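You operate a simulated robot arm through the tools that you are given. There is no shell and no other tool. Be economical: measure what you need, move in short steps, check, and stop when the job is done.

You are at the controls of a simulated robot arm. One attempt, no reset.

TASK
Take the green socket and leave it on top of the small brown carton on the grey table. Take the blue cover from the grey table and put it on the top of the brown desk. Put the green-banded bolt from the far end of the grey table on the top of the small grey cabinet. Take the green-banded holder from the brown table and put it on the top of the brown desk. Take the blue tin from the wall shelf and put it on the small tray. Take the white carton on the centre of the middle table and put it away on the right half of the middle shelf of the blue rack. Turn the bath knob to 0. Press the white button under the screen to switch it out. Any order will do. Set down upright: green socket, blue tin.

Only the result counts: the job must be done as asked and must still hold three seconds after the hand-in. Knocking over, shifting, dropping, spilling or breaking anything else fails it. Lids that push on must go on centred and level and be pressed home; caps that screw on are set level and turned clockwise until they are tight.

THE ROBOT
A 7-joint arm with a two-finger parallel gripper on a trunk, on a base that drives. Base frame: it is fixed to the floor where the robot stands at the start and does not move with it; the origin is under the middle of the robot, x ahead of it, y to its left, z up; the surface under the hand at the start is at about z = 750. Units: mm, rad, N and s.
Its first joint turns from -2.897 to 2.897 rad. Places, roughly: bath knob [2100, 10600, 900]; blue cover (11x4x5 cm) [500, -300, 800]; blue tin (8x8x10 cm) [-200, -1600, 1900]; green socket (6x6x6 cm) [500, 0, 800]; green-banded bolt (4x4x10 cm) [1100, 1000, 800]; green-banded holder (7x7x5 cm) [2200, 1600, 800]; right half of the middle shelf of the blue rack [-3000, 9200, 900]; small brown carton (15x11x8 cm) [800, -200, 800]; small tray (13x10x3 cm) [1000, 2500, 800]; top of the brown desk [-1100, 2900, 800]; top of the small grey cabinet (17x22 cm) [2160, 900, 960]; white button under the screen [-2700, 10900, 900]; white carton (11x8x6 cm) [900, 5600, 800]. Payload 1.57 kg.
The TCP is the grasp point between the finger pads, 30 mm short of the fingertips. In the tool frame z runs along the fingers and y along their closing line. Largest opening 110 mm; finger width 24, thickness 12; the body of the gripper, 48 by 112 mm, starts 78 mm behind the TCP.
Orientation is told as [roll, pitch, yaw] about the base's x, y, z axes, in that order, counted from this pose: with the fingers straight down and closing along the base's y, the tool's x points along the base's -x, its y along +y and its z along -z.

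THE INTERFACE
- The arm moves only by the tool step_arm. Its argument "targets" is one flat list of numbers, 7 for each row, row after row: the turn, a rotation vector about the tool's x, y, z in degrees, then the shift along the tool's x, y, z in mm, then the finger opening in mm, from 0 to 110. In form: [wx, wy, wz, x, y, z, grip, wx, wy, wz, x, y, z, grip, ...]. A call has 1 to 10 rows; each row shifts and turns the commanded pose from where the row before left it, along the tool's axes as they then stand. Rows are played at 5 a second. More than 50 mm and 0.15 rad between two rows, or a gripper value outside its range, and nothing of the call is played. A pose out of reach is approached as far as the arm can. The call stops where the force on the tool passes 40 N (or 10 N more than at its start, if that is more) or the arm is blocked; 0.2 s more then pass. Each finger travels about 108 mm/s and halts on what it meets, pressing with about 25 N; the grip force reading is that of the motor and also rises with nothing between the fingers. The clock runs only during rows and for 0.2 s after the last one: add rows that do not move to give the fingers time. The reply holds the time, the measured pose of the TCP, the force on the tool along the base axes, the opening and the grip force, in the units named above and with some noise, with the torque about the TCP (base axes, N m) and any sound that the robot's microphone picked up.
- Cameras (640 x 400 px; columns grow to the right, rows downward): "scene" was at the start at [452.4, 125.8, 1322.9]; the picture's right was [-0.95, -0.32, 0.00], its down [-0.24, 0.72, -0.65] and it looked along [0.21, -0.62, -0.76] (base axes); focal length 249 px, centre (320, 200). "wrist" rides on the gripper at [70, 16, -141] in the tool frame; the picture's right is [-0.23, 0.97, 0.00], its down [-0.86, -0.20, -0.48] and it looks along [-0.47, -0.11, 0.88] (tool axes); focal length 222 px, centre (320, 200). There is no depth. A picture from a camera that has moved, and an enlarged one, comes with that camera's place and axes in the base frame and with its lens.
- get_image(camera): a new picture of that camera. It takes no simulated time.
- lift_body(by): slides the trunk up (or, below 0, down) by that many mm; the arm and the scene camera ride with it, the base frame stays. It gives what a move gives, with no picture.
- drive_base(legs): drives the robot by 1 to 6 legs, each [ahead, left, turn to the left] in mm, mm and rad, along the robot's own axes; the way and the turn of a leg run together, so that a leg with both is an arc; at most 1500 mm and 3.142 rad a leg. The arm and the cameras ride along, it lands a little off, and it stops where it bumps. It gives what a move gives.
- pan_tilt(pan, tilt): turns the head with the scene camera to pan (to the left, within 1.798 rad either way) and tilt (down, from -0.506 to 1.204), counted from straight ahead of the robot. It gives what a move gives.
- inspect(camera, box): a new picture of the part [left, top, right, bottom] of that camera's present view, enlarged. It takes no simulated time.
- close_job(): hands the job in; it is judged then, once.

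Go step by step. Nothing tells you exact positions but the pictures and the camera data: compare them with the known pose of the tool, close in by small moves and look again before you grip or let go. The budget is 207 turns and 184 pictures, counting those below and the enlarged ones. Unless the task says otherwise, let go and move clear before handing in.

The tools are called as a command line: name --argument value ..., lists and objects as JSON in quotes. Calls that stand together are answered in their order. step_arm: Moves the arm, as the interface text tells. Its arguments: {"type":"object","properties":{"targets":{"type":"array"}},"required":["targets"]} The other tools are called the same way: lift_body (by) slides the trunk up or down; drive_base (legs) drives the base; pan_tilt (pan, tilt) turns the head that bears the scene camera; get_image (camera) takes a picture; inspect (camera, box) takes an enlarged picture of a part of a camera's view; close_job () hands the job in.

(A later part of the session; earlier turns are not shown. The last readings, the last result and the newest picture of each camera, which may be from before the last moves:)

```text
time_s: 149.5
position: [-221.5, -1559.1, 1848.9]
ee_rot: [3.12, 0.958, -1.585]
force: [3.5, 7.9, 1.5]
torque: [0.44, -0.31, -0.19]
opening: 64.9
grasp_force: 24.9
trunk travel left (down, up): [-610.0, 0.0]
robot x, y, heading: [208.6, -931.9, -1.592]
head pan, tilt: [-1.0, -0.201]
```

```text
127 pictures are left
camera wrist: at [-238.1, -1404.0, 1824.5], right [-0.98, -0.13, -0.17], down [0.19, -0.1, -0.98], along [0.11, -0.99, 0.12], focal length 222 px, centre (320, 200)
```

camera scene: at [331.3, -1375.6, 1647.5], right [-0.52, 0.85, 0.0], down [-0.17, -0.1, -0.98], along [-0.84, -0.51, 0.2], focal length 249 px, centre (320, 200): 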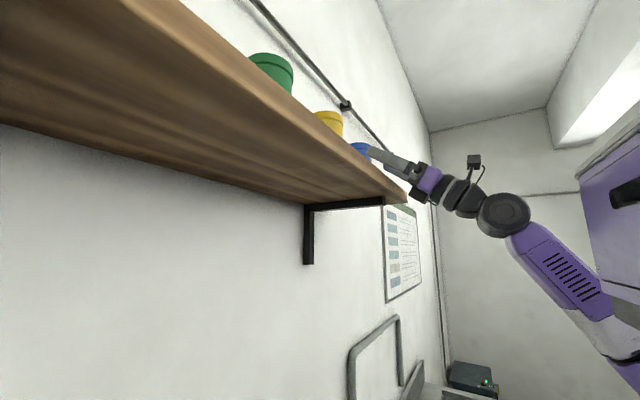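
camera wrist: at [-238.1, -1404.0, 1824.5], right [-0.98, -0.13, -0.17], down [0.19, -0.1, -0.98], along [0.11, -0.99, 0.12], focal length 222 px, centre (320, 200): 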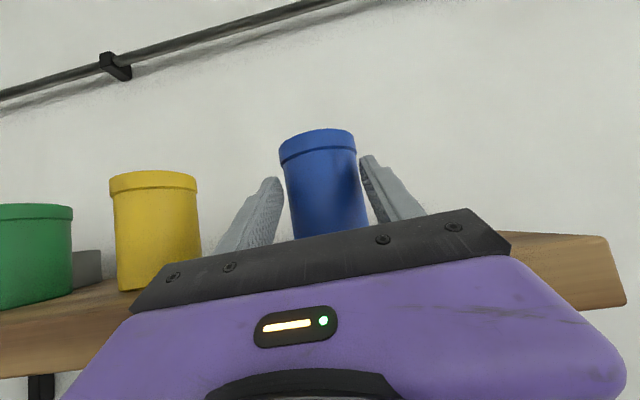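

The fingers hold at 65 mm with 25 N, so the friction works. I'll draw it toward the front edge by backing the base.

drive_base --legs '[[-32, 0, 0]]'

get_image --camera "wrist"

inspect --camera "scene" --box '[320, 120, 460, 220]'

```text
time_s: 150.3
position: [-222.5, -1528.0, 1847.9]
ee_rot: [3.118, 0.958, -1.587]
force: [-0.2, -3.2, 7.0]
torque: [-0.26, 0.02, -0.03]
opening: 64.8
grasp_force: 25.2
trunk travel left (down, up): [-610.0, 0.0]
robot x, y, heading: [209.8, -901.2, -1.595]
head pan, tilt: [-1.0, -0.201]
```

```text
126 pictures are left
camera wrist: at [-238.0, -1373.6, 1824.2], right [-0.98, -0.13, -0.17], down [0.19, -0.1, -0.98], along [0.11, -0.99, 0.12], focal length 222 px, centre (320, 200)
```

wrist: 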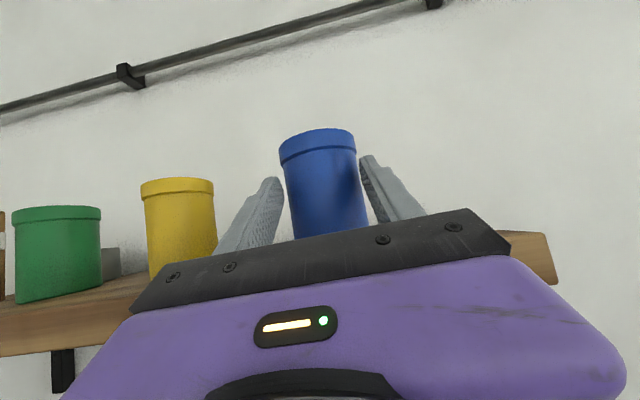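

```text
4.00 times, centred on (390, 170) of scene
camera zoom: at [331.0, -1378.0, 1647.6], right [-0.52, 0.85, 0.0], down [-0.17, -0.1, -0.98], along [-0.84, -0.51, 0.2], focal length 996 px, centre (40, 320)
```

zoom: 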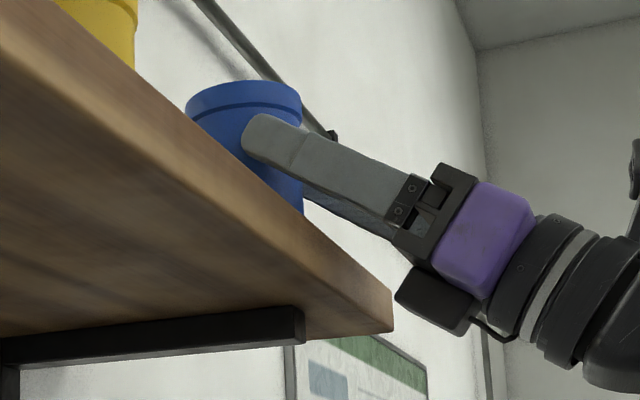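

The tin came forward about 31 mm with the hand. I'll open, move in deeper and re-grip on its axis.

step_arm --targets '[0, 0, 0, 0, 0, 0, 75, 0, 0, 0, 0, 0, 0, 90, 0, 0, 0, 0, 0, 0, 90]'

drive_base --legs '[[22, 0, 0]]'

step_arm --targets '[0, 0, 0, 0, 0, 0, 75, 0, 0, 0, 0, 0, 0, 60, 0, 0, 0, 0, 0, 0, 50, 0, 0, 0, 0, 0, 0, 50, 0, 0, 0, 0, 0, 0, 50]'

inspect --camera "scene" --box '[320, 120, 460, 220]'

```text
time_s: 151.1
position: [-222.9, -1529.1, 1848.1]
ee_rot: [3.118, 0.959, -1.585]
force: [-0.1, -0.9, -0.4]
torque: [-0.01, 0.01, -0.05]
opening: 90.2
grasp_force: 0.1
trunk travel left (down, up): [-610.0, 0.0]
robot x, y, heading: [205.8, -903.1, -1.596]
head pan, tilt: [-1.0, -0.201]
```

```text
time_s: 151.9
position: [-223.7, -1549.5, 1848.6]
ee_rot: [3.119, 0.958, -1.588]
force: [0.6, 0.2, -0.3]
torque: [0.03, -0.01, 0.01]
opening: 89.9
grasp_force: 0.0
trunk travel left (down, up): [-610.0, 0.0]
robot x, y, heading: [210.1, -924.1, -1.592]
head pan, tilt: [-1.0, -0.201]
```

```text
time_s: 153.1
position: [-222.8, -1551.6, 1847.6]
ee_rot: [3.119, 0.957, -1.587]
force: [1.0, 0.0, -0.1]
torque: [-0.04, 0.04, 0.0]
opening: 68.8
grasp_force: 24.8
trunk travel left (down, up): [-610.0, 0.0]
robot x, y, heading: [209.0, -925.9, -1.598]
head pan, tilt: [-1.0, -0.201]
```

```text
4.00 times, centred on (390, 170) of scene
camera zoom: at [330.3, -1400.4, 1647.5], right [-0.52, 0.85, 0.0], down [-0.17, -0.1, -0.98], along [-0.84, -0.51, 0.2], focal length 996 px, centre (40, 320)
```

zoom: 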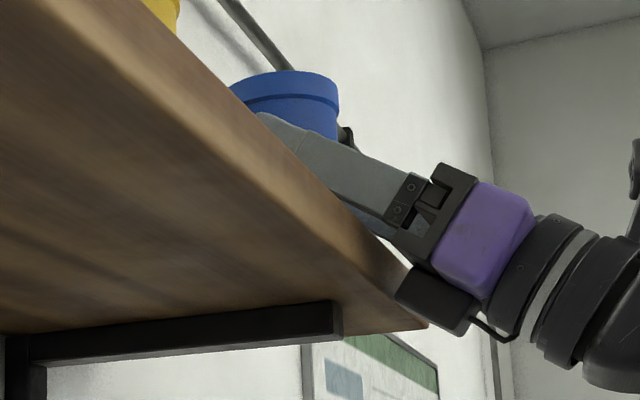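

It's gripped on the full diameter (68.8 mm). I'll slide it straight off the shelf by backing away.

drive_base --legs '[[-180, 0, 0]]'

get_image --camera "wrist"

get_image --camera "scene"

```text
time_s: 154.6
position: [-218.0, -1371.8, 1847.4]
ee_rot: [3.119, 0.96, -1.585]
force: [0.1, -0.8, 1.0]
torque: [0.03, -0.02, 0.01]
opening: 68.6
grasp_force: 24.9
trunk travel left (down, up): [-610.0, 0.0]
robot x, y, heading: [217.7, -744.9, -1.593]
head pan, tilt: [-1.0, -0.201]
```

```text
123 pictures are left
camera wrist: at [-234.4, -1216.6, 1824.0], right [-0.98, -0.13, -0.17], down [0.19, -0.1, -0.98], along [0.11, -0.99, 0.12], focal length 222 px, centre (320, 200)
```

wrist: 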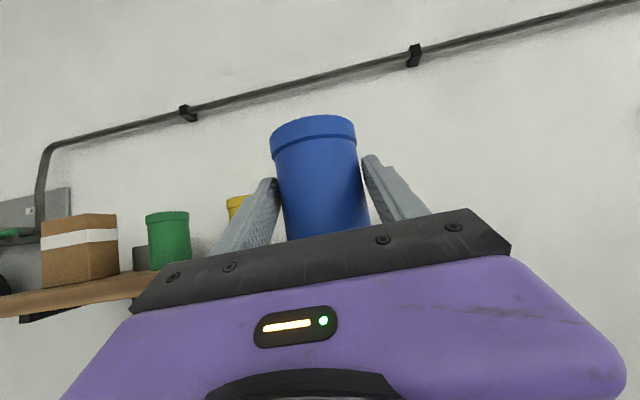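

```text
122 pictures are left
camera scene: at [334.6, -1220.5, 1647.4], right [-0.52, 0.85, 0.0], down [-0.17, -0.1, -0.98], along [-0.84, -0.51, 0.2], focal length 249 px, centre (320, 200)
```

scene: 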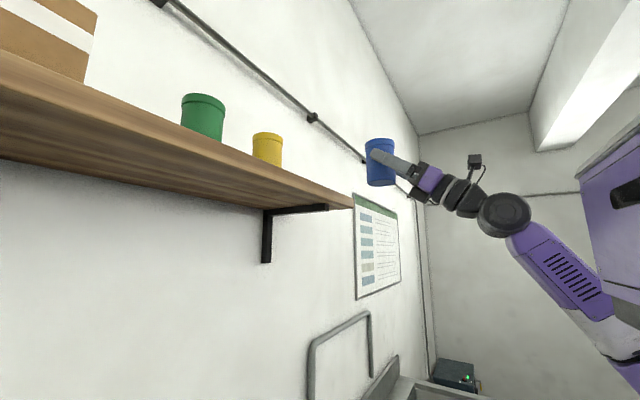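

The blue tin is off the shelf and upright. The tool points 35° up, so I'll have to set it down near a table edge and re-grip from above before the tray. I'll travel back along the corridor to the tray table.

drive_base --legs '[[0, -530, 0], [-1450, 0, 0], [-900, 0, 0]]'

lift_body --by -250

drive_base --legs '[[0, 0, 3.14]]'

pan_tilt --pan -0.7 --tilt 0.45

get_image --camera "scene"

```text
time_s: 168.8
position: [-668.3, 1014.0, 1847.2]
ee_rot: [3.119, 0.96, -1.628]
force: [0.6, -0.1, -0.2]
torque: [0.05, 0.02, -0.01]
opening: 68.8
grasp_force: 24.4
trunk travel left (down, up): [-610.0, 0.0]
robot x, y, heading: [-211.4, 1624.6, -1.638]
head pan, tilt: [-1.0, -0.201]
```

```text
time_s: 171.4
position: [-669.6, 1014.3, 1598.2]
ee_rot: [3.12, 0.962, -1.628]
force: [0.4, 0.2, 0.7]
torque: [0.04, 0.02, 0.04]
opening: 68.5
grasp_force: 25.1
trunk travel left (down, up): [-360.0, 250.0]
robot x, y, heading: [-209.3, 1623.9, -1.637]
head pan, tilt: [-1.0, -0.201]
```

```text
time_s: 179.3
position: [212.6, 2256.4, 1597.8]
ee_rot: [3.118, 0.958, 1.571]
force: [-0.4, -0.2, -0.8]
torque: [-0.08, -0.01, -0.03]
opening: 68.3
grasp_force: 24.3
trunk travel left (down, up): [-360.0, 250.0]
robot x, y, heading: [-210.5, 1622.3, 1.566]
head pan, tilt: [-1.0, -0.201]
```

```text
time_s: 180.3
position: [210.7, 2255.7, 1597.4]
ee_rot: [3.12, 0.96, 1.571]
force: [0.4, -0.1, 0.1]
torque: [-0.03, -0.02, 0.0]
opening: 68.4
grasp_force: 24.5
trunk travel left (down, up): [-360.0, 250.0]
robot x, y, heading: [-210.4, 1627.5, 1.564]
head pan, tilt: [-0.7, 0.45]
```

```text
121 pictures are left
camera scene: at [-347.7, 2119.8, 1338.5], right [0.76, -0.65, 0.0], down [-0.28, -0.33, -0.9], along [0.58, 0.69, -0.43], focal length 249 px, centre (320, 200)
```

scene: 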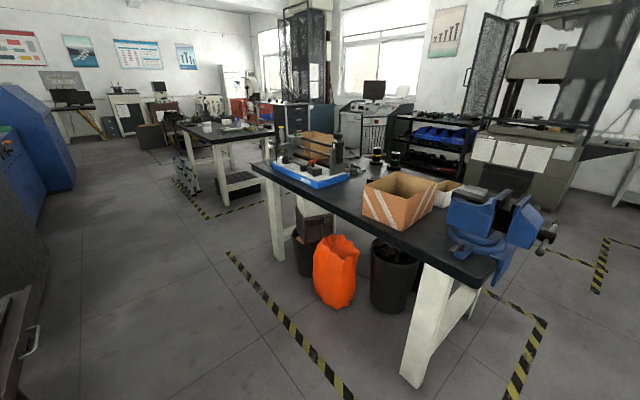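

The tray table's near edge is at y ≈ 2250 and x 500–1140, with a vise at its left corner. I'll strafe right and look at its right part.

drive_base --legs '[[-60, -800, 0]]'

pan_tilt --pan -0.5 --tilt 0.75

get_image --camera "scene"

```text
time_s: 184.7
position: [1022.5, 2205.8, 1596.5]
ee_rot: [3.119, 0.96, 1.589]
force: [0.4, 0.4, 0.1]
torque: [-0.05, -0.01, 0.0]
opening: 68.5
grasp_force: 25.0
trunk travel left (down, up): [-360.0, 250.0]
robot x, y, heading: [613.0, 1562.3, 1.581]
head pan, tilt: [-0.7, 0.45]
```

```text
time_s: 185.5
position: [1021.9, 2205.0, 1596.9]
ee_rot: [3.12, 0.96, 1.59]
force: [0.5, 0.1, 0.2]
torque: [-0.04, 0.01, 0.02]
opening: 68.3
grasp_force: 24.5
trunk travel left (down, up): [-360.0, 250.0]
robot x, y, heading: [612.4, 1563.8, 1.582]
head pan, tilt: [-0.499, 0.75]
```

```text
120 pictures are left
camera scene: at [446.3, 2061.8, 1312.0], right [0.88, -0.47, 0.0], down [-0.32, -0.6, -0.73], along [0.34, 0.65, -0.68], focal length 249 px, centre (320, 200)
```

scene: 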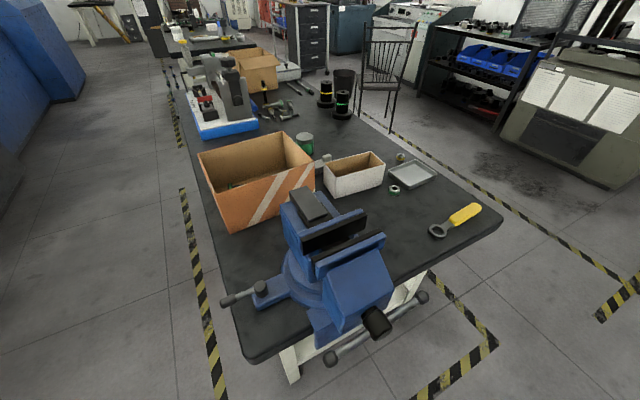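

The tray sits near [1093, 2557] with raised rims. A free strip of the south edge lies between the vise and the wrench around x = 860, so I'll use that for the re-grip. Backing off a bit and lowering trunk and arm.

drive_base --legs '[[-130, 155, 0]]'

lift_body --by -360

step_arm --targets '[0, 0, 0, -36.9, 0, -25.8, 50, 0, 0, 0, -36.9, 0, -25.8, 50, 0, 0, 0, -36.9, 0, -25.8, 50, 0, 0, 0, -36.9, 0, -25.8, 50, 0, 0, 0, -36.9, 0, -25.8, 50, 0, 0, 0, -36.9, 0, -25.8, 50, 0, 0, 0, -36.9, 0, -25.8, 50]'

get_image --camera "scene"

get_image --camera "wrist"

```text
time_s: 187.3
position: [909.7, 2126.9, 1596.7]
ee_rot: [3.118, 0.962, 1.575]
force: [-0.2, 0.0, 0.4]
torque: [-0.07, 0.05, 0.01]
opening: 68.6
grasp_force: 24.6
trunk travel left (down, up): [-360.0, 250.0]
robot x, y, heading: [488.3, 1485.8, 1.569]
head pan, tilt: [-0.499, 0.75]
stopped in leg 1: the robot was blocked; the commanded pose is now the measured one
```

```text
time_s: 190.8
position: [909.2, 2125.9, 1237.5]
ee_rot: [3.119, 0.96, 1.577]
force: [0.0, 0.1, -0.6]
torque: [-0.05, 0.0, 0.0]
opening: 68.6
grasp_force: 24.3
trunk travel left (down, up): [0.0, 610.0]
robot x, y, heading: [488.3, 1489.0, 1.57]
head pan, tilt: [-0.499, 0.75]
```

```text
time_s: 192.4
position: [910.6, 2129.6, 922.9]
ee_rot: [3.116, 0.956, 1.576]
force: [-0.9, 0.2, -0.3]
torque: [-0.04, 0.01, -0.01]
opening: 68.5
grasp_force: 25.0
trunk travel left (down, up): [0.0, 610.0]
robot x, y, heading: [493.4, 1490.1, 1.574]
head pan, tilt: [-0.499, 0.75]
```

```text
119 pictures are left
camera scene: at [331.6, 1989.6, 952.2], right [0.88, -0.48, 0.0], down [-0.33, -0.6, -0.73], along [0.35, 0.64, -0.68], focal length 249 px, centre (320, 200)
```

scene: 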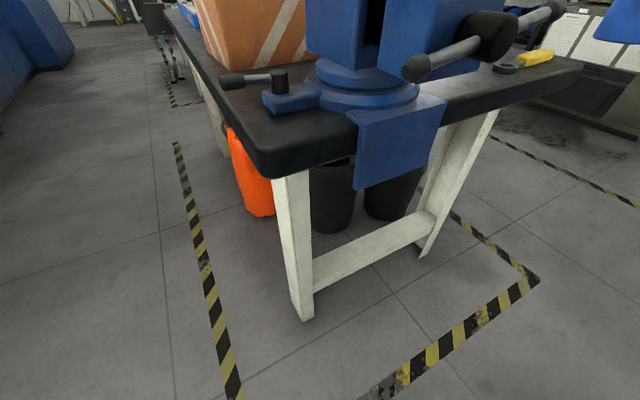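

```text
118 pictures are left
camera wrist: at [932.0, 1973.8, 900.5], right [0.97, 0.15, -0.17], down [-0.19, 0.09, -0.98], along [-0.13, 0.98, 0.12], focal length 222 px, centre (320, 200)
```

wrist: 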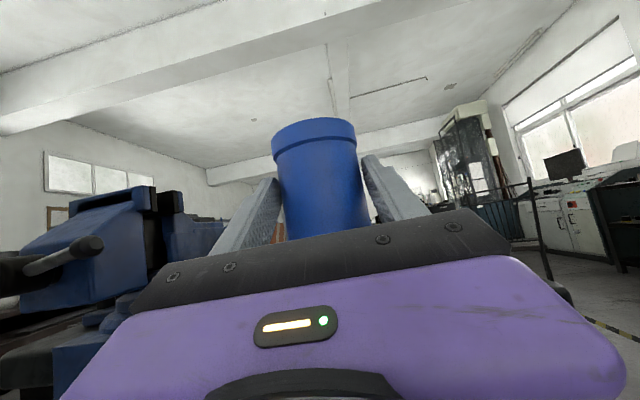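

The robot bumped the grey table end when backing, and I'll check on that later. For now I'll move to the free edge strip at x ≈ 870.

drive_base --legs '[[146, 42, 0]]'

pan_tilt --pan -1.0 --tilt 0.35

get_image --camera "scene"

```text
time_s: 193.8
position: [864.0, 2277.6, 924.6]
ee_rot: [3.117, 0.96, 1.582]
force: [0.8, 1.7, -0.9]
torque: [-0.06, 0.01, 0.0]
opening: 68.4
grasp_force: 25.2
trunk travel left (down, up): [0.0, 610.0]
robot x, y, heading: [450.5, 1636.0, 1.578]
head pan, tilt: [-0.499, 0.75]
```

```text
time_s: 194.7
position: [864.7, 2277.2, 923.5]
ee_rot: [3.116, 0.962, 1.583]
force: [0.1, 0.2, 0.3]
torque: [-0.02, 0.0, -0.02]
opening: 68.5
grasp_force: 25.0
trunk travel left (down, up): [0.0, 610.0]
robot x, y, heading: [448.7, 1636.3, 1.573]
head pan, tilt: [-1.0, 0.351]
```

```text
117 pictures are left
camera scene: at [324.5, 2112.7, 987.7], right [0.55, -0.84, 0.0], down [-0.29, -0.19, -0.94], along [0.79, 0.51, -0.34], focal length 249 px, centre (320, 200)
```

scene: 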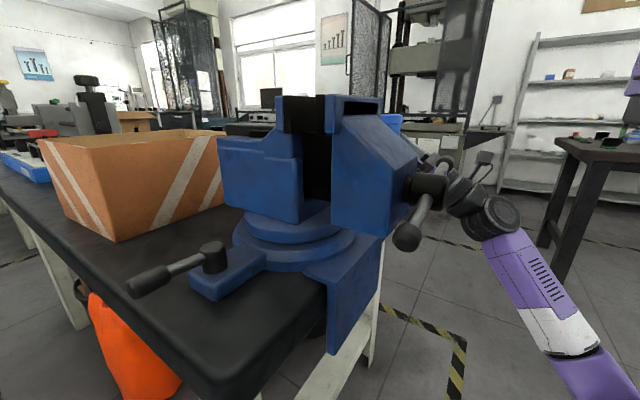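

The vise hides the spot, so I'll raise the trunk for a better camera view and lower the arm instead.

lift_body --by 300

step_arm --targets '[0, 0, 0, -36.9, 0, -25.8, 50, 0, 0, 0, -36.9, 0, -25.8, 50, 0, 0, 0, -36.9, 0, -25.8, 50, 0, 0, 0, -36.9, 0, -25.8, 50, 0, 0, 0, -36.9, 0, -25.8, 50, 0, 0, 0, -36.9, 0, -25.8, 50, 0, 0, 0, -36.9, 0, -25.8, 50]'

pan_tilt --pan -0.9 --tilt 0.7

get_image --camera "scene"

```text
time_s: 197.7
position: [865.0, 2278.1, 1224.8]
ee_rot: [3.117, 0.961, 1.58]
force: [0.2, -0.6, -0.2]
torque: [-0.07, 0.01, -0.02]
opening: 68.1
grasp_force: 24.8
trunk travel left (down, up): [-300.0, 310.0]
robot x, y, heading: [451.1, 1632.2, 1.576]
head pan, tilt: [-1.0, 0.351]
```

```text
time_s: 199.3
position: [872.8, 2277.2, 906.9]
ee_rot: [3.116, 0.96, 1.578]
force: [-0.5, 0.1, 0.9]
torque: [-0.05, -0.01, 0.0]
opening: 68.3
grasp_force: 24.8
trunk travel left (down, up): [-300.0, 310.0]
robot x, y, heading: [448.2, 1637.3, 1.577]
head pan, tilt: [-1.0, 0.351]
```

```text
time_s: 200.1
position: [872.3, 2278.6, 907.1]
ee_rot: [3.117, 0.961, 1.582]
force: [-0.9, -0.2, -0.5]
torque: [-0.01, 0.0, 0.01]
opening: 68.4
grasp_force: 25.2
trunk travel left (down, up): [-300.0, 310.0]
robot x, y, heading: [447.2, 1636.5, 1.572]
head pan, tilt: [-0.901, 0.7]
```

```text
116 pictures are left
camera scene: at [312.8, 2115.0, 1256.4], right [0.62, -0.78, 0.0], down [-0.5, -0.4, -0.77], along [0.6, 0.48, -0.64], focal length 249 px, centre (320, 200)
```

scene: 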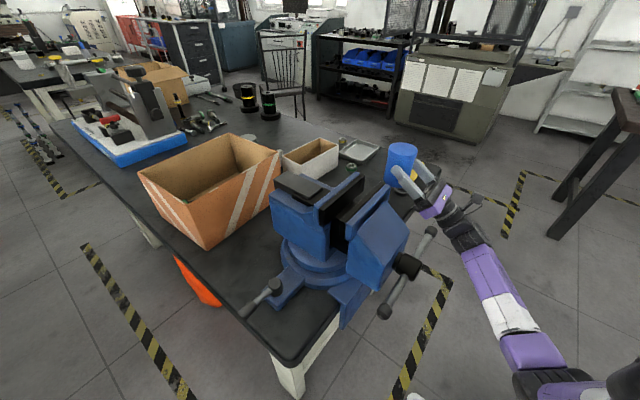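

step_arm --targets '[0, 0, 0, -36.9, 0, -25.8, 50, 0, 0, 0, -34, 0, -24, 50]'

inspect --camera "scene" --box '[340, 120, 480, 220]'

```text
time_s: 200.7
position: [875.4, 2274.1, 843.4]
ee_rot: [3.1, 0.93, 1.57]
force: [-4.7, -6.6, 17.6]
torque: [-1.0, 0.47, -0.38]
opening: 68.9
grasp_force: 10.6
trunk travel left (down, up): [-300.0, 310.0]
robot x, y, heading: [446.0, 1637.4, 1.577]
head pan, tilt: [-0.901, 0.7]
stopped in row 2: the force on the tool passed its limit at 86 N (the readings are from after the stop); the commanded pose is now the measured one
```

```text
4.00 times, centred on (410, 170) of scene
camera zoom: at [312.4, 2114.2, 1256.5], right [0.63, -0.78, 0.0], down [-0.5, -0.4, -0.77], along [0.6, 0.48, -0.64], focal length 996 px, centre (-40, 320)
```

zoom: 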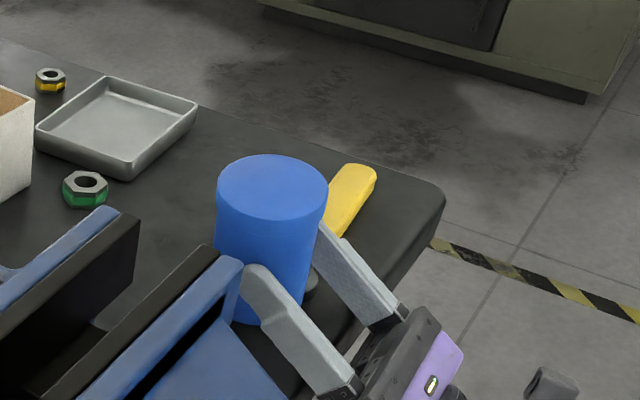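

The table is higher than I assumed (about 795), so the tin is standing on it now. I'll open the fingers gently.

step_arm --targets '[0, 0, 0, 0, 0, 0, 72, 0, 0, 0, 0, 0, 0, 80, 0, 0, 0, 0, 0, 0, 95, 0, 0, 0, 0, 0, 0, 95]'

inspect --camera "scene" --box '[340, 120, 480, 220]'

get_image --camera "wrist"

```text
time_s: 201.7
position: [877.7, 2271.9, 843.3]
ee_rot: [3.106, 0.936, 1.569]
force: [11.8, -21.2, 20.5]
torque: [-1.69, 0.15, 0.65]
opening: 84.2
grasp_force: 0.0
trunk travel left (down, up): [-300.0, 310.0]
robot x, y, heading: [449.8, 1636.4, 1.576]
head pan, tilt: [-0.901, 0.7]
```

```text
4.00 times, centred on (410, 170) of scene
camera zoom: at [313.0, 2114.0, 1256.7], right [0.62, -0.78, 0.0], down [-0.5, -0.4, -0.77], along [0.6, 0.48, -0.64], focal length 996 px, centre (-40, 320)
```

zoom: 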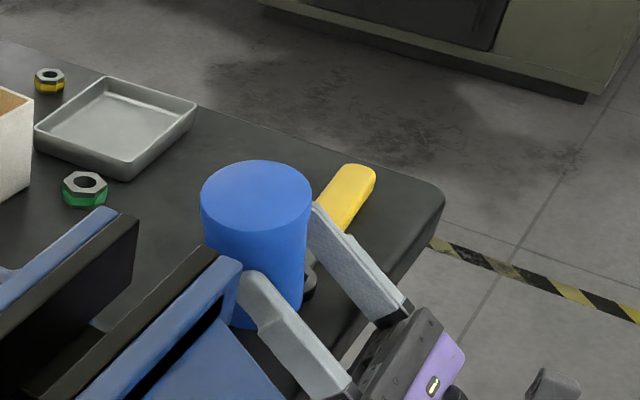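

```text
113 pictures are left
camera wrist: at [899.9, 2117.2, 815.7], right [0.97, 0.16, -0.16], down [-0.18, 0.12, -0.98], along [-0.14, 0.98, 0.15], focal length 222 px, centre (320, 200)
```

wrist: 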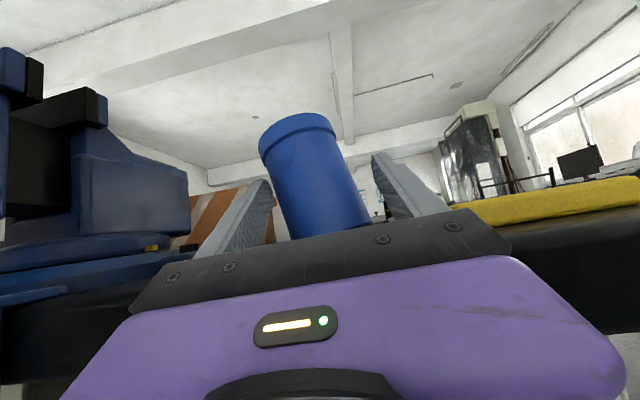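

A finger is touching something, since the opening stopped at 84, and the hand is pressing on the edge. I'll look closer before moving.

inspect --camera "scene" --box '[375, 150, 445, 210]'

```text
6.67 times, centred on (410, 180) of scene
camera zoom: at [313.0, 2114.0, 1256.7], right [0.62, -0.78, 0.0], down [-0.5, -0.4, -0.77], along [0.6, 0.48, -0.64], focal length 1660 px, centre (-280, 333)
```

zoom: 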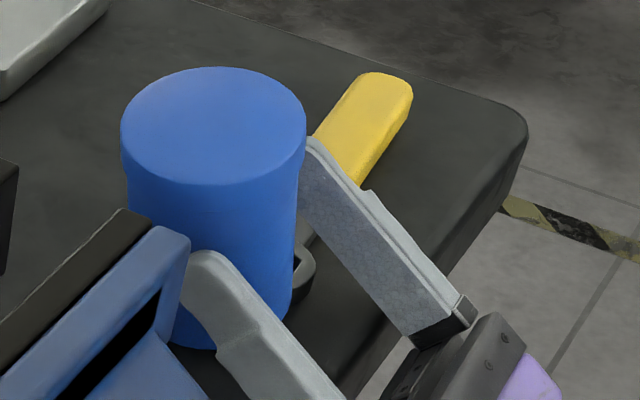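

The vise blocks the left finger and the tin's right bottom edge is on the wrench ring, so this spot is too tight. I'll re-grip, lift straight up, and use the empty brown desk edge (known z 750) for the re-grip instead.

step_arm --targets '[0, 0, 0, 0, 0, 0, 75, 0, 0, 0, 0, 0, 0, 60, 0, 0, 0, 0, 0, 0, 50, 0, 0, 0, 0, 0, 0, 50]'

get_image --camera "wrist"

inspect --camera "scene" --box '[375, 150, 445, 210]'

```text
time_s: 202.7
position: [875.4, 2272.9, 843.9]
ee_rot: [3.1, 0.93, 1.571]
force: [-1.4, -22.9, 32.3]
torque: [-2.24, -0.04, 0.21]
opening: 69.7
grasp_force: 25.5
trunk travel left (down, up): [-300.0, 310.0]
robot x, y, heading: [450.1, 1639.4, 1.574]
head pan, tilt: [-0.901, 0.7]
```

```text
111 pictures are left
camera wrist: at [897.9, 2118.8, 816.6], right [0.97, 0.17, -0.16], down [-0.18, 0.12, -0.98], along [-0.14, 0.98, 0.15], focal length 222 px, centre (320, 200)
```

wrist: 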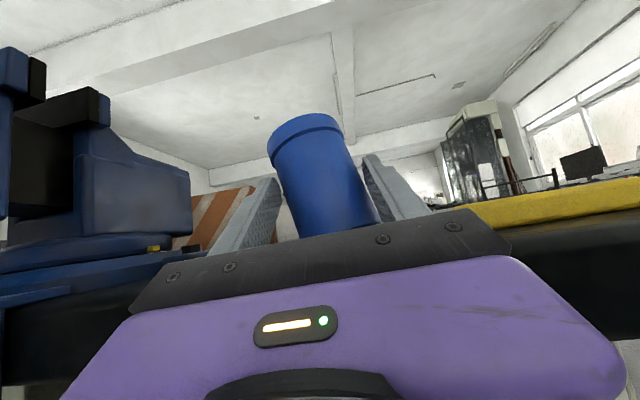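

```text
6.67 times, centred on (410, 180) of scene
camera zoom: at [312.1, 2113.8, 1257.0], right [0.63, -0.78, 0.0], down [-0.5, -0.4, -0.77], along [0.6, 0.48, -0.64], focal length 1660 px, centre (-280, 333)
```

zoom: 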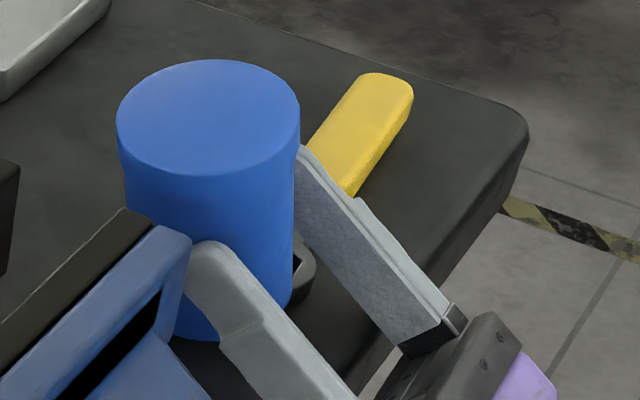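

step_arm --targets '[0, 0, 0, 16, 0, 12, 50, 0, 0, 0, 24, 0, 18, 50, 0, 0, 0, 32, 0, 24, 50, 0, 0, 0, 32, 0, 24, 50]'

get_image --camera "wrist"

get_image --camera "scene"

```text
time_s: 203.2
position: [876.4, 2274.9, 850.4]
ee_rot: [3.121, 0.952, 1.582]
force: [-0.9, -0.2, -1.8]
torque: [-0.08, -0.02, 0.02]
opening: 68.3
grasp_force: 24.8
trunk travel left (down, up): [-300.0, 310.0]
robot x, y, heading: [444.9, 1637.7, 1.578]
head pan, tilt: [-0.901, 0.7]
stopped in row 2: the force on the tool passed its limit at 72 N (the readings are from after the stop); the commanded pose is now the measured one
```

```text
109 pictures are left
camera wrist: at [898.8, 2120.2, 825.1], right [0.97, 0.16, -0.17], down [-0.19, 0.1, -0.98], along [-0.14, 0.98, 0.13], focal length 222 px, centre (320, 200)
```

wrist: 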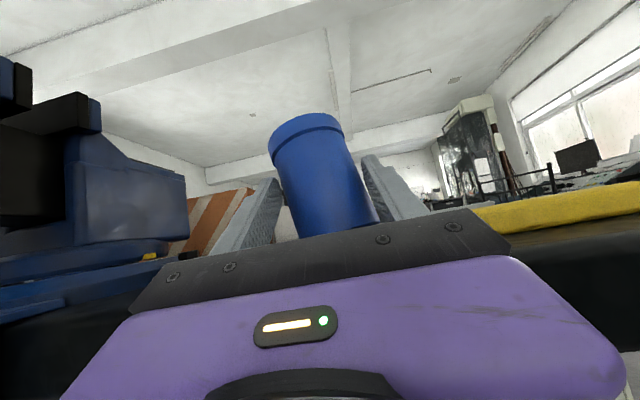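

```text
108 pictures are left
camera scene: at [312.8, 2114.7, 1256.0], right [0.62, -0.78, 0.0], down [-0.5, -0.4, -0.76], along [0.6, 0.48, -0.64], focal length 249 px, centre (320, 200)
```

scene: 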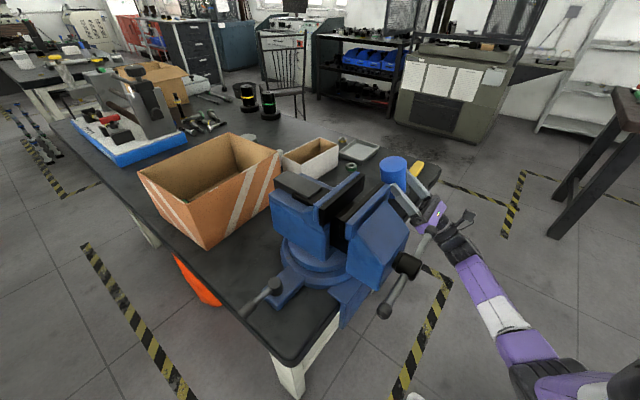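

The hand is free again and the force reading shows just the tin's weight. I'll continue up.

step_arm --targets '[0, 0, 0, 16, 0, 12, 50, 0, 0, 0, 33, 0, 24, 50, 0, 0, 0, 33, 0, 24, 50, 0, 0, 0, 33, 0, 24, 50]'

drive_base --legs '[[-125, 0, 0]]'

pan_tilt --pan -1.1 --tilt 0.6

get_image --camera "scene"

get_image --camera "wrist"

```text
time_s: 204.2
position: [873.6, 2274.1, 992.6]
ee_rot: [3.124, 0.949, 1.584]
force: [0.0, 1.3, -2.4]
torque: [-0.05, -0.01, -0.01]
opening: 68.4
grasp_force: 24.3
trunk travel left (down, up): [-300.0, 310.0]
robot x, y, heading: [446.6, 1633.8, 1.582]
head pan, tilt: [-0.901, 0.7]
```

```text
time_s: 205.4
position: [875.2, 2145.3, 992.9]
ee_rot: [3.121, 0.951, 1.581]
force: [-0.2, -0.7, -2.4]
torque: [-0.1, 0.0, -0.03]
opening: 68.2
grasp_force: 24.7
trunk travel left (down, up): [-300.0, 310.0]
robot x, y, heading: [448.8, 1512.5, 1.574]
head pan, tilt: [-0.901, 0.7]
```

```text
time_s: 206.2
position: [876.0, 2146.0, 994.1]
ee_rot: [3.123, 0.95, 1.581]
force: [-0.6, -0.2, -2.1]
torque: [-0.08, 0.01, 0.03]
opening: 68.0
grasp_force: 24.4
trunk travel left (down, up): [-300.0, 310.0]
robot x, y, heading: [447.1, 1507.3, 1.573]
head pan, tilt: [-1.1, 0.6]
```

```text
107 pictures are left
camera scene: at [326.1, 1975.7, 1264.9], right [0.46, -0.89, 0.0], down [-0.5, -0.26, -0.82], along [0.73, 0.38, -0.57], focal length 249 px, centre (320, 200)
```

scene: 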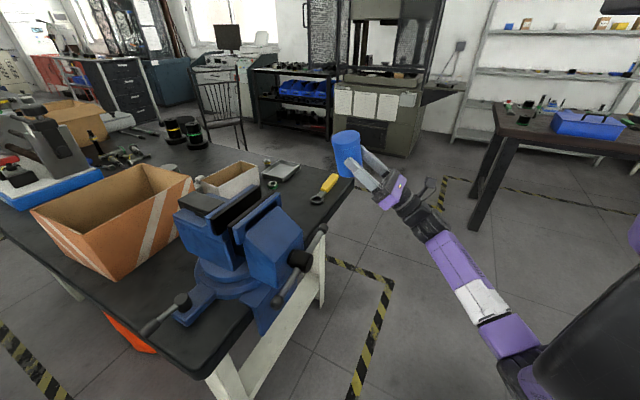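

```text
106 pictures are left
camera wrist: at [897.2, 1990.8, 968.1], right [0.97, 0.16, -0.17], down [-0.19, 0.1, -0.98], along [-0.14, 0.98, 0.13], focal length 222 px, centre (320, 200)
```

wrist: 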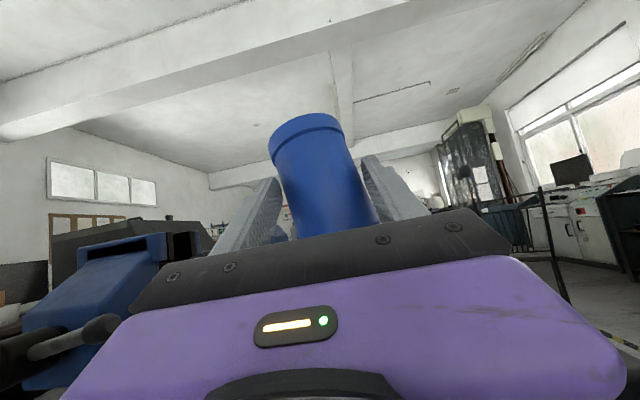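

I have the tin clear. I'll raise the trunk for clearance over the vise and strafe to the brown desk.

lift_body --by 310

drive_base --legs '[[0, 1400, 0], [0, 770, 0]]'

pan_tilt --pan -0.6 --tilt 0.7

get_image --camera "scene"

```text
time_s: 209.2
position: [877.2, 2145.6, 1302.9]
ee_rot: [3.122, 0.949, 1.582]
force: [-0.5, -0.7, -1.4]
torque: [-0.07, -0.04, 0.0]
opening: 68.1
grasp_force: 25.2
trunk travel left (down, up): [-610.0, 0.0]
robot x, y, heading: [450.0, 1509.6, 1.571]
head pan, tilt: [-1.1, 0.6]
```

```text
time_s: 220.2
position: [-1354.5, 2132.3, 1302.8]
ee_rot: [3.123, 0.949, 1.593]
force: [-0.2, -0.6, -2.3]
torque: [-0.07, 0.0, -0.02]
opening: 67.3
grasp_force: 24.6
trunk travel left (down, up): [-610.0, 0.0]
robot x, y, heading: [-1782.1, 1490.7, 1.586]
head pan, tilt: [-1.1, 0.6]
```

```text
time_s: 221.1
position: [-1354.2, 2133.0, 1303.6]
ee_rot: [3.122, 0.95, 1.595]
force: [-0.6, 0.2, -2.5]
torque: [-0.06, 0.02, 0.0]
opening: 67.4
grasp_force: 25.8
trunk travel left (down, up): [-610.0, 0.0]
robot x, y, heading: [-1773.4, 1489.3, 1.585]
head pan, tilt: [-0.6, 0.7]
```

```text
105 pictures are left
camera scene: at [-1933.8, 1984.2, 1566.3], right [0.83, -0.55, 0.0], down [-0.36, -0.54, -0.77], along [0.42, 0.64, -0.64], focal length 249 px, centre (320, 200)
```

scene: 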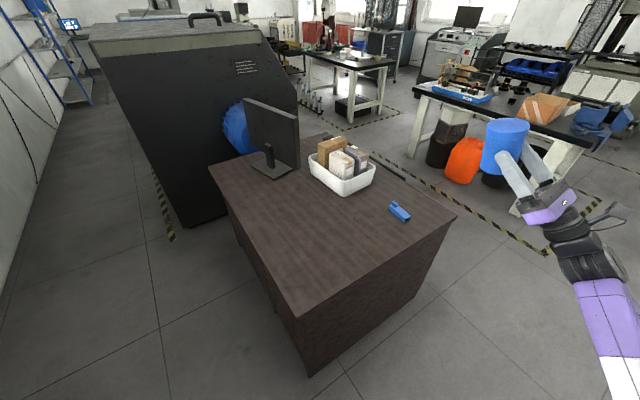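

The desk's near edge is at y ≈ 2340 (z 750). I'll lower to z ~870 outside it, then move in so the tin's axis is about 45 mm past the edge.

lift_body --by -300

step_arm --targets '[0, 0, 0, -37, 0, -26, 50, 0, 0, 0, -37, 0, -26, 50, 0, 0, 0, -37, 0, -26, 50]'

drive_base --legs '[[232, 0, 0]]'

pan_tilt --pan -0.9 --tilt 0.75

get_image --camera "scene"

```text
time_s: 224.1
position: [-1356.1, 2132.6, 1003.4]
ee_rot: [3.122, 0.948, 1.593]
force: [0.1, -0.6, -3.2]
torque: [-0.05, -0.01, -0.01]
opening: 67.3
grasp_force: 25.0
trunk travel left (down, up): [-310.0, 300.0]
robot x, y, heading: [-1772.9, 1487.0, 1.59]
head pan, tilt: [-0.6, 0.7]
```

```text
time_s: 224.9
position: [-1355.8, 2132.6, 866.6]
ee_rot: [3.121, 0.949, 1.593]
force: [1.1, 0.2, -1.6]
torque: [-0.05, 0.03, -0.04]
opening: 67.1
grasp_force: 25.5
trunk travel left (down, up): [-310.0, 300.0]
robot x, y, heading: [-1773.5, 1489.1, 1.586]
head pan, tilt: [-0.6, 0.7]
```

```text
time_s: 226.7
position: [-1361.0, 2372.3, 866.9]
ee_rot: [3.123, 0.95, 1.596]
force: [-0.1, 0.0, -1.4]
torque: [-0.06, -0.02, -0.03]
opening: 67.1
grasp_force: 24.9
trunk travel left (down, up): [-310.0, 300.0]
robot x, y, heading: [-1778.5, 1729.2, 1.592]
head pan, tilt: [-0.6, 0.7]
```

```text
time_s: 227.5
position: [-1361.5, 2372.1, 865.9]
ee_rot: [3.122, 0.951, 1.594]
force: [0.4, 0.3, -1.7]
torque: [-0.08, -0.01, -0.02]
opening: 67.5
grasp_force: 25.2
trunk travel left (down, up): [-310.0, 300.0]
robot x, y, heading: [-1777.4, 1725.4, 1.588]
head pan, tilt: [-0.901, 0.75]
```

```text
104 pictures are left
camera scene: at [-1921.8, 2202.8, 1262.1], right [0.64, -0.77, 0.0], down [-0.53, -0.43, -0.73], along [0.56, 0.47, -0.68], focal length 249 px, centre (320, 200)
```

scene: 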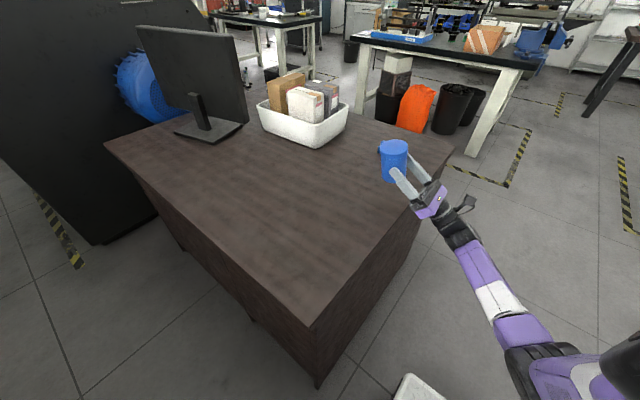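

step_arm --targets '[0, 0, 0, -20.5, 0, -14.3, 50, 0, 0, 0, -16.4, 0, -11.5, 50, 0, 0, 0, -8, 0, -5.7, 50]'

inspect --camera "scene" --box '[340, 120, 480, 220]'

```text
time_s: 228.3
position: [-1362.3, 2373.3, 813.0]
ee_rot: [3.12, 0.95, 1.594]
force: [0.3, -0.4, -3.2]
torque: [-0.09, 0.01, -0.02]
opening: 66.8
grasp_force: 24.7
trunk travel left (down, up): [-310.0, 300.0]
robot x, y, heading: [-1783.0, 1725.6, 1.587]
head pan, tilt: [-0.901, 0.75]
```

```text
4.00 times, centred on (410, 170) of scene
camera zoom: at [-1921.8, 2202.7, 1262.1], right [0.64, -0.77, 0.0], down [-0.53, -0.43, -0.73], along [0.56, 0.46, -0.68], focal length 996 px, centre (-40, 320)
```

zoom: 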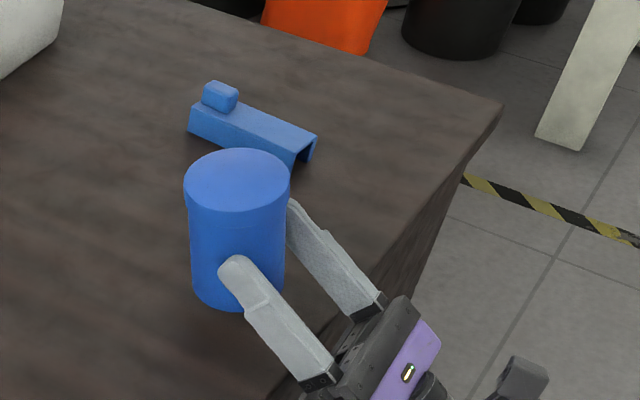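

step_arm --targets '[0, 0, 0, -4, 0, -2.9, 50, 0, 0, 0, -3.3, 0, -2.3, 50]'

step_arm --targets '[0, 0, 0, -1.6, 0, -1.1, 50, 0, 0, 0, 0, 0, 0, 50]'

```text
time_s: 228.9
position: [-1360.2, 2372.9, 804.2]
ee_rot: [3.121, 0.948, 1.595]
force: [1.1, 0.0, -1.6]
torque: [-0.05, -0.02, 0.0]
opening: 66.8
grasp_force: 24.9
trunk travel left (down, up): [-310.0, 300.0]
robot x, y, heading: [-1776.9, 1724.1, 1.594]
head pan, tilt: [-0.901, 0.75]
```

```text
time_s: 229.5
position: [-1361.6, 2373.6, 801.0]
ee_rot: [3.123, 0.949, 1.595]
force: [0.5, 1.0, -3.1]
torque: [-0.09, 0.0, 0.01]
opening: 67.2
grasp_force: 25.3
trunk travel left (down, up): [-310.0, 300.0]
robot x, y, heading: [-1777.0, 1726.6, 1.589]
head pan, tilt: [-0.901, 0.75]
```

step_arm --targets '[0, 0, 0, -1.6, 0, -1.1, 50, 0, 0, 0, -1.6, 0, -1.1, 50]'

step_arm --targets '[0, 0, 0, -1.6, 0, -1.1, 50, 0, 0, 0, -1.6, 0, -1.1, 50]'

```text
time_s: 230.1
position: [-1361.6, 2372.9, 796.6]
ee_rot: [3.123, 0.949, 1.594]
force: [0.3, 0.2, -2.3]
torque: [-0.07, -0.01, 0.01]
opening: 67.0
grasp_force: 24.9
trunk travel left (down, up): [-310.0, 300.0]
robot x, y, heading: [-1776.5, 1725.4, 1.587]
head pan, tilt: [-0.901, 0.75]
```

```text
time_s: 230.7
position: [-1361.5, 2372.5, 793.4]
ee_rot: [3.122, 0.948, 1.595]
force: [0.3, 0.1, -2.3]
torque: [-0.08, -0.02, -0.03]
opening: 66.9
grasp_force: 24.7
trunk travel left (down, up): [-310.0, 300.0]
robot x, y, heading: [-1778.4, 1724.5, 1.591]
head pan, tilt: [-0.901, 0.75]
```

inspect --camera "scene" --box '[375, 140, 455, 200]'

get_image --camera "wrist"

```text
6.67 times, centred on (415, 170) of scene
camera zoom: at [-1921.8, 2202.7, 1262.1], right [0.64, -0.77, 0.0], down [-0.53, -0.43, -0.73], along [0.56, 0.46, -0.68], focal length 1660 px, centre (-313, 400)
```

zoom: 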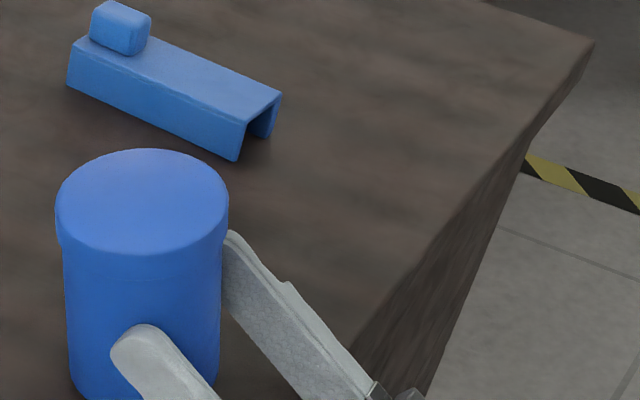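

```text
101 pictures are left
camera wrist: at [-1337.4, 2218.0, 768.4], right [0.97, 0.17, -0.17], down [-0.19, 0.1, -0.98], along [-0.15, 0.98, 0.13], focal length 222 px, centre (320, 200)
```

wrist: 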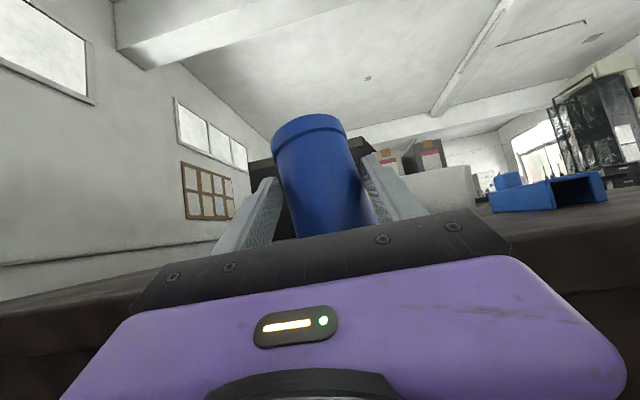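

drive_base --legs '[[-9, 0, 0]]'

step_arm --targets '[0, 0, 0, -1.6, 0, -1.1, 50, 0, 0, 0, -1.6, 0, -1.1, 50, 0, 0, 0, 0, 0, 0, 50]'

step_arm --targets '[0, 0, 0, -1.6, 0, -1.1, 50, 0, 0, 0, -1.6, 0, -1.1, 50, 0, 0, 0, 0, 0, 0, 50]'

```text
time_s: 231.4
position: [-1360.9, 2364.5, 793.9]
ee_rot: [3.123, 0.95, 1.595]
force: [0.1, 0.5, -2.1]
torque: [-0.08, -0.02, -0.01]
opening: 66.8
grasp_force: 25.2
trunk travel left (down, up): [-310.0, 300.0]
robot x, y, heading: [-1774.4, 1718.8, 1.591]
head pan, tilt: [-0.901, 0.75]
```

```text
time_s: 232.2
position: [-1360.9, 2363.9, 791.8]
ee_rot: [3.121, 0.946, 1.59]
force: [5.9, -3.5, 13.9]
torque: [0.6, 0.04, -0.22]
opening: 66.5
grasp_force: 25.0
trunk travel left (down, up): [-310.0, 300.0]
robot x, y, heading: [-1780.2, 1719.5, 1.59]
head pan, tilt: [-0.901, 0.75]
```

```text
time_s: 233.0
position: [-1359.9, 2362.7, 787.2]
ee_rot: [3.123, 0.948, 1.594]
force: [5.6, -5.0, 19.5]
torque: [0.79, -0.15, -0.19]
opening: 65.7
grasp_force: 24.4
trunk travel left (down, up): [-310.0, 300.0]
robot x, y, heading: [-1781.6, 1718.4, 1.592]
head pan, tilt: [-0.901, 0.75]
```

The tin is touching the desk. I'll open slowly to let it settle.

step_arm --targets '[0, 0, 0, 0, 0, 0, 70, 0, 0, 0, 0, 0, 0, 76, 0, 0, 0, 0, 0, 0, 84, 0, 0, 0, 0, 0, 0, 100, 0, 0, 0, 0, 0, 0, 100]'

get_image --camera "wrist"

inspect --camera "scene" --box '[340, 120, 480, 220]'

```text
time_s: 234.2
position: [-1362.9, 2363.1, 786.6]
ee_rot: [3.116, 0.947, 1.592]
force: [-15.9, -15.6, 21.5]
torque: [-1.18, -0.73, -1.38]
opening: 85.5
grasp_force: 0.1
trunk travel left (down, up): [-310.0, 300.0]
robot x, y, heading: [-1776.0, 1720.7, 1.589]
head pan, tilt: [-0.901, 0.75]
```

```text
100 pictures are left
camera wrist: at [-1339.0, 2209.1, 761.5], right [0.97, 0.17, -0.17], down [-0.19, 0.1, -0.98], along [-0.15, 0.98, 0.13], focal length 222 px, centre (320, 200)
```

wrist: 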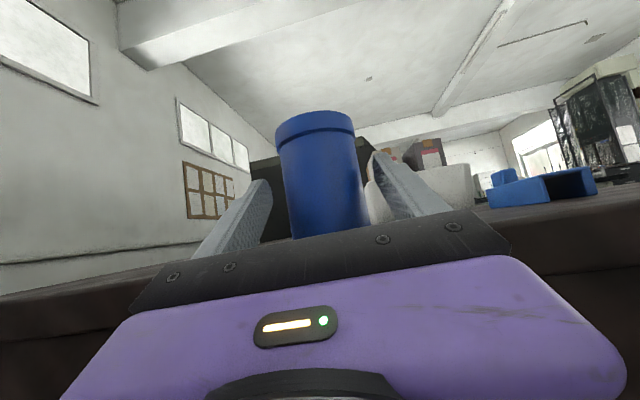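

```text
4.00 times, centred on (410, 170) of scene
camera zoom: at [-1922.3, 2193.1, 1262.4], right [0.64, -0.77, 0.0], down [-0.53, -0.43, -0.73], along [0.56, 0.47, -0.68], focal length 996 px, centre (-40, 320)
```

zoom: 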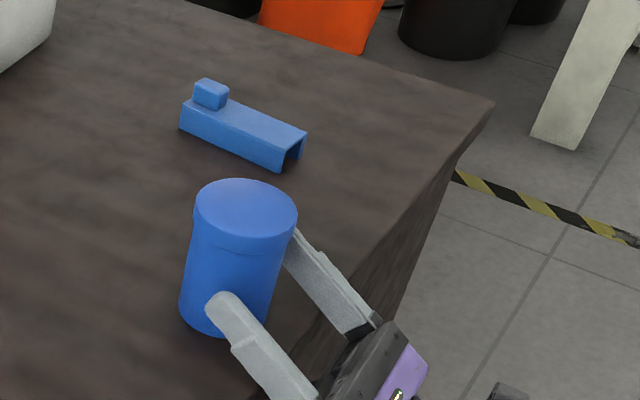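

The tin stands upright on the desk and the fingers are resting on its edge. I'll lift slightly, open wider, and back the hand out.

step_arm --targets '[0, 0, 0, 4, 0, 2.9, 90, 0, 0, 0, 4, 0, 2.9, 100, 0, 0, 0, 0, 0, 0, 106, 0, 0, 0, 0, 0, 0, 106]'

get_image --camera "wrist"

```text
time_s: 235.2
position: [-1361.5, 2363.8, 794.5]
ee_rot: [3.122, 0.95, 1.596]
force: [0.1, 0.5, 0.1]
torque: [-0.02, 0.01, -0.01]
opening: 105.9
grasp_force: 0.0
trunk travel left (down, up): [-310.0, 300.0]
robot x, y, heading: [-1779.2, 1719.8, 1.587]
head pan, tilt: [-0.901, 0.75]
```

```text
98 pictures are left
camera wrist: at [-1337.6, 2209.1, 770.2], right [0.97, 0.17, -0.17], down [-0.19, 0.1, -0.98], along [-0.15, 0.98, 0.13], focal length 222 px, centre (320, 200)
```

wrist: 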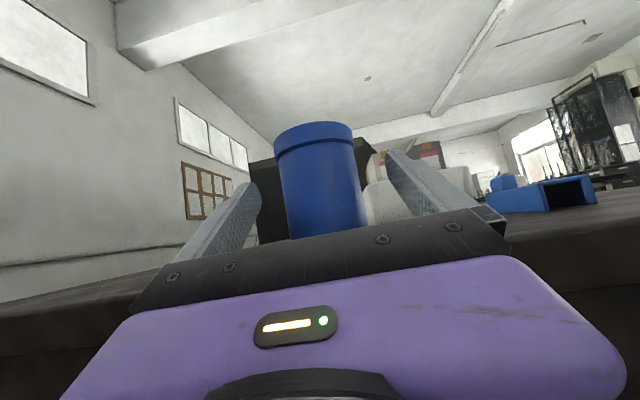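

drive_base --legs '[[-170, 0, 0]]'

lift_body --by 200

step_arm --targets '[0, 0, -8.5, 0, 0, 0, 106, 0, 0, -8.5, 0, 0, 0, 106, 0, 0, -8.5, 0, 0, 0, 106, 0, 0, -8.5, 0, 0, 0, 106, 0, 0, -8.5, 0, 0, 0, 106, 0, 0, -8.5, 0, 0, 0, 106, 0, 0, -8.5, 0, 0, 0, 106, 0, 0, -8.5, 0, 0, 0, 106, 0, 0, -8.5, 0, 0, 0, 106, 0, 0, -8.5, 0, 0, 0, 106]'

step_arm --targets '[0, 0, -8.5, 0, 0, 0, 106, 0, 0, -8.5, 0, 0, 0, 106, 0, 0, -8.5, 0, 0, 0, 106, 0, 0, -8.5, 0, 0, 0, 106, 0, 0, -8.5, 0, 0, 0, 106, 0, 0, -8.5, 0, 0, 0, 106, 0, 0, -8.5, 0, 0, 0, 106, 0, 0, -8.5, 0, 0, 0, 106, 0, 0, -8.5, 0, 0, 0, 106, 0, 0, -8.5, 0, 0, 0, 106]'

get_image --camera "scene"

```text
time_s: 236.7
position: [-1357.0, 2191.0, 795.0]
ee_rot: [3.123, 0.949, 1.595]
force: [-0.6, 0.6, -0.7]
torque: [-0.01, 0.01, 0.03]
opening: 106.1
grasp_force: 0.2
trunk travel left (down, up): [-310.0, 300.0]
robot x, y, heading: [-1773.4, 1547.1, 1.587]
head pan, tilt: [-0.901, 0.75]
```

```text
time_s: 238.9
position: [-1355.9, 2190.6, 994.7]
ee_rot: [3.123, 0.949, 1.594]
force: [0.9, -0.4, -0.1]
torque: [0.0, 0.02, -0.02]
opening: 105.9
grasp_force: 0.0
trunk travel left (down, up): [-510.0, 100.0]
robot x, y, heading: [-1777.3, 1549.9, 1.589]
head pan, tilt: [-0.901, 0.75]
```

```text
time_s: 241.1
position: [-1356.1, 2192.3, 996.3]
ee_rot: [2.194, 0.056, 0.086]
force: [0.6, 0.1, -0.1]
torque: [0.0, 0.0, 0.01]
opening: 106.1
grasp_force: 0.0
trunk travel left (down, up): [-510.0, 100.0]
robot x, y, heading: [-1775.5, 1545.8, 1.588]
head pan, tilt: [-0.901, 0.75]
```

```text
time_s: 243.3
position: [-1356.5, 2191.4, 995.8]
ee_rot: [2.926, -0.932, -1.257]
force: [-0.1, 0.0, 0.0]
torque: [0.02, 0.02, -0.04]
opening: 105.7
grasp_force: 0.1
trunk travel left (down, up): [-510.0, 100.0]
robot x, y, heading: [-1776.0, 1550.8, 1.588]
head pan, tilt: [-0.901, 0.75]
```

```text
97 pictures are left
camera scene: at [-1917.4, 2022.0, 1462.1], right [0.63, -0.77, 0.0], down [-0.53, -0.43, -0.73], along [0.57, 0.46, -0.68], focal length 249 px, centre (320, 200)
```

scene: 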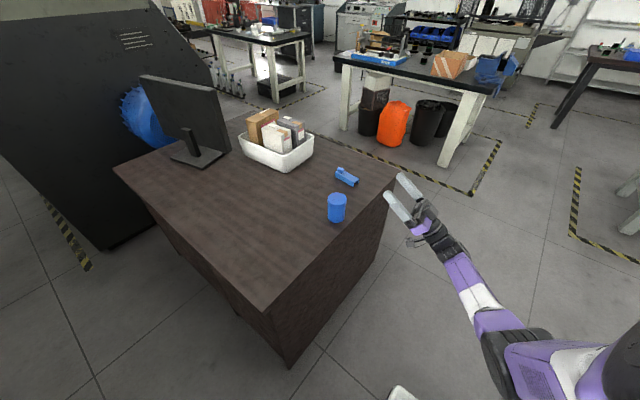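

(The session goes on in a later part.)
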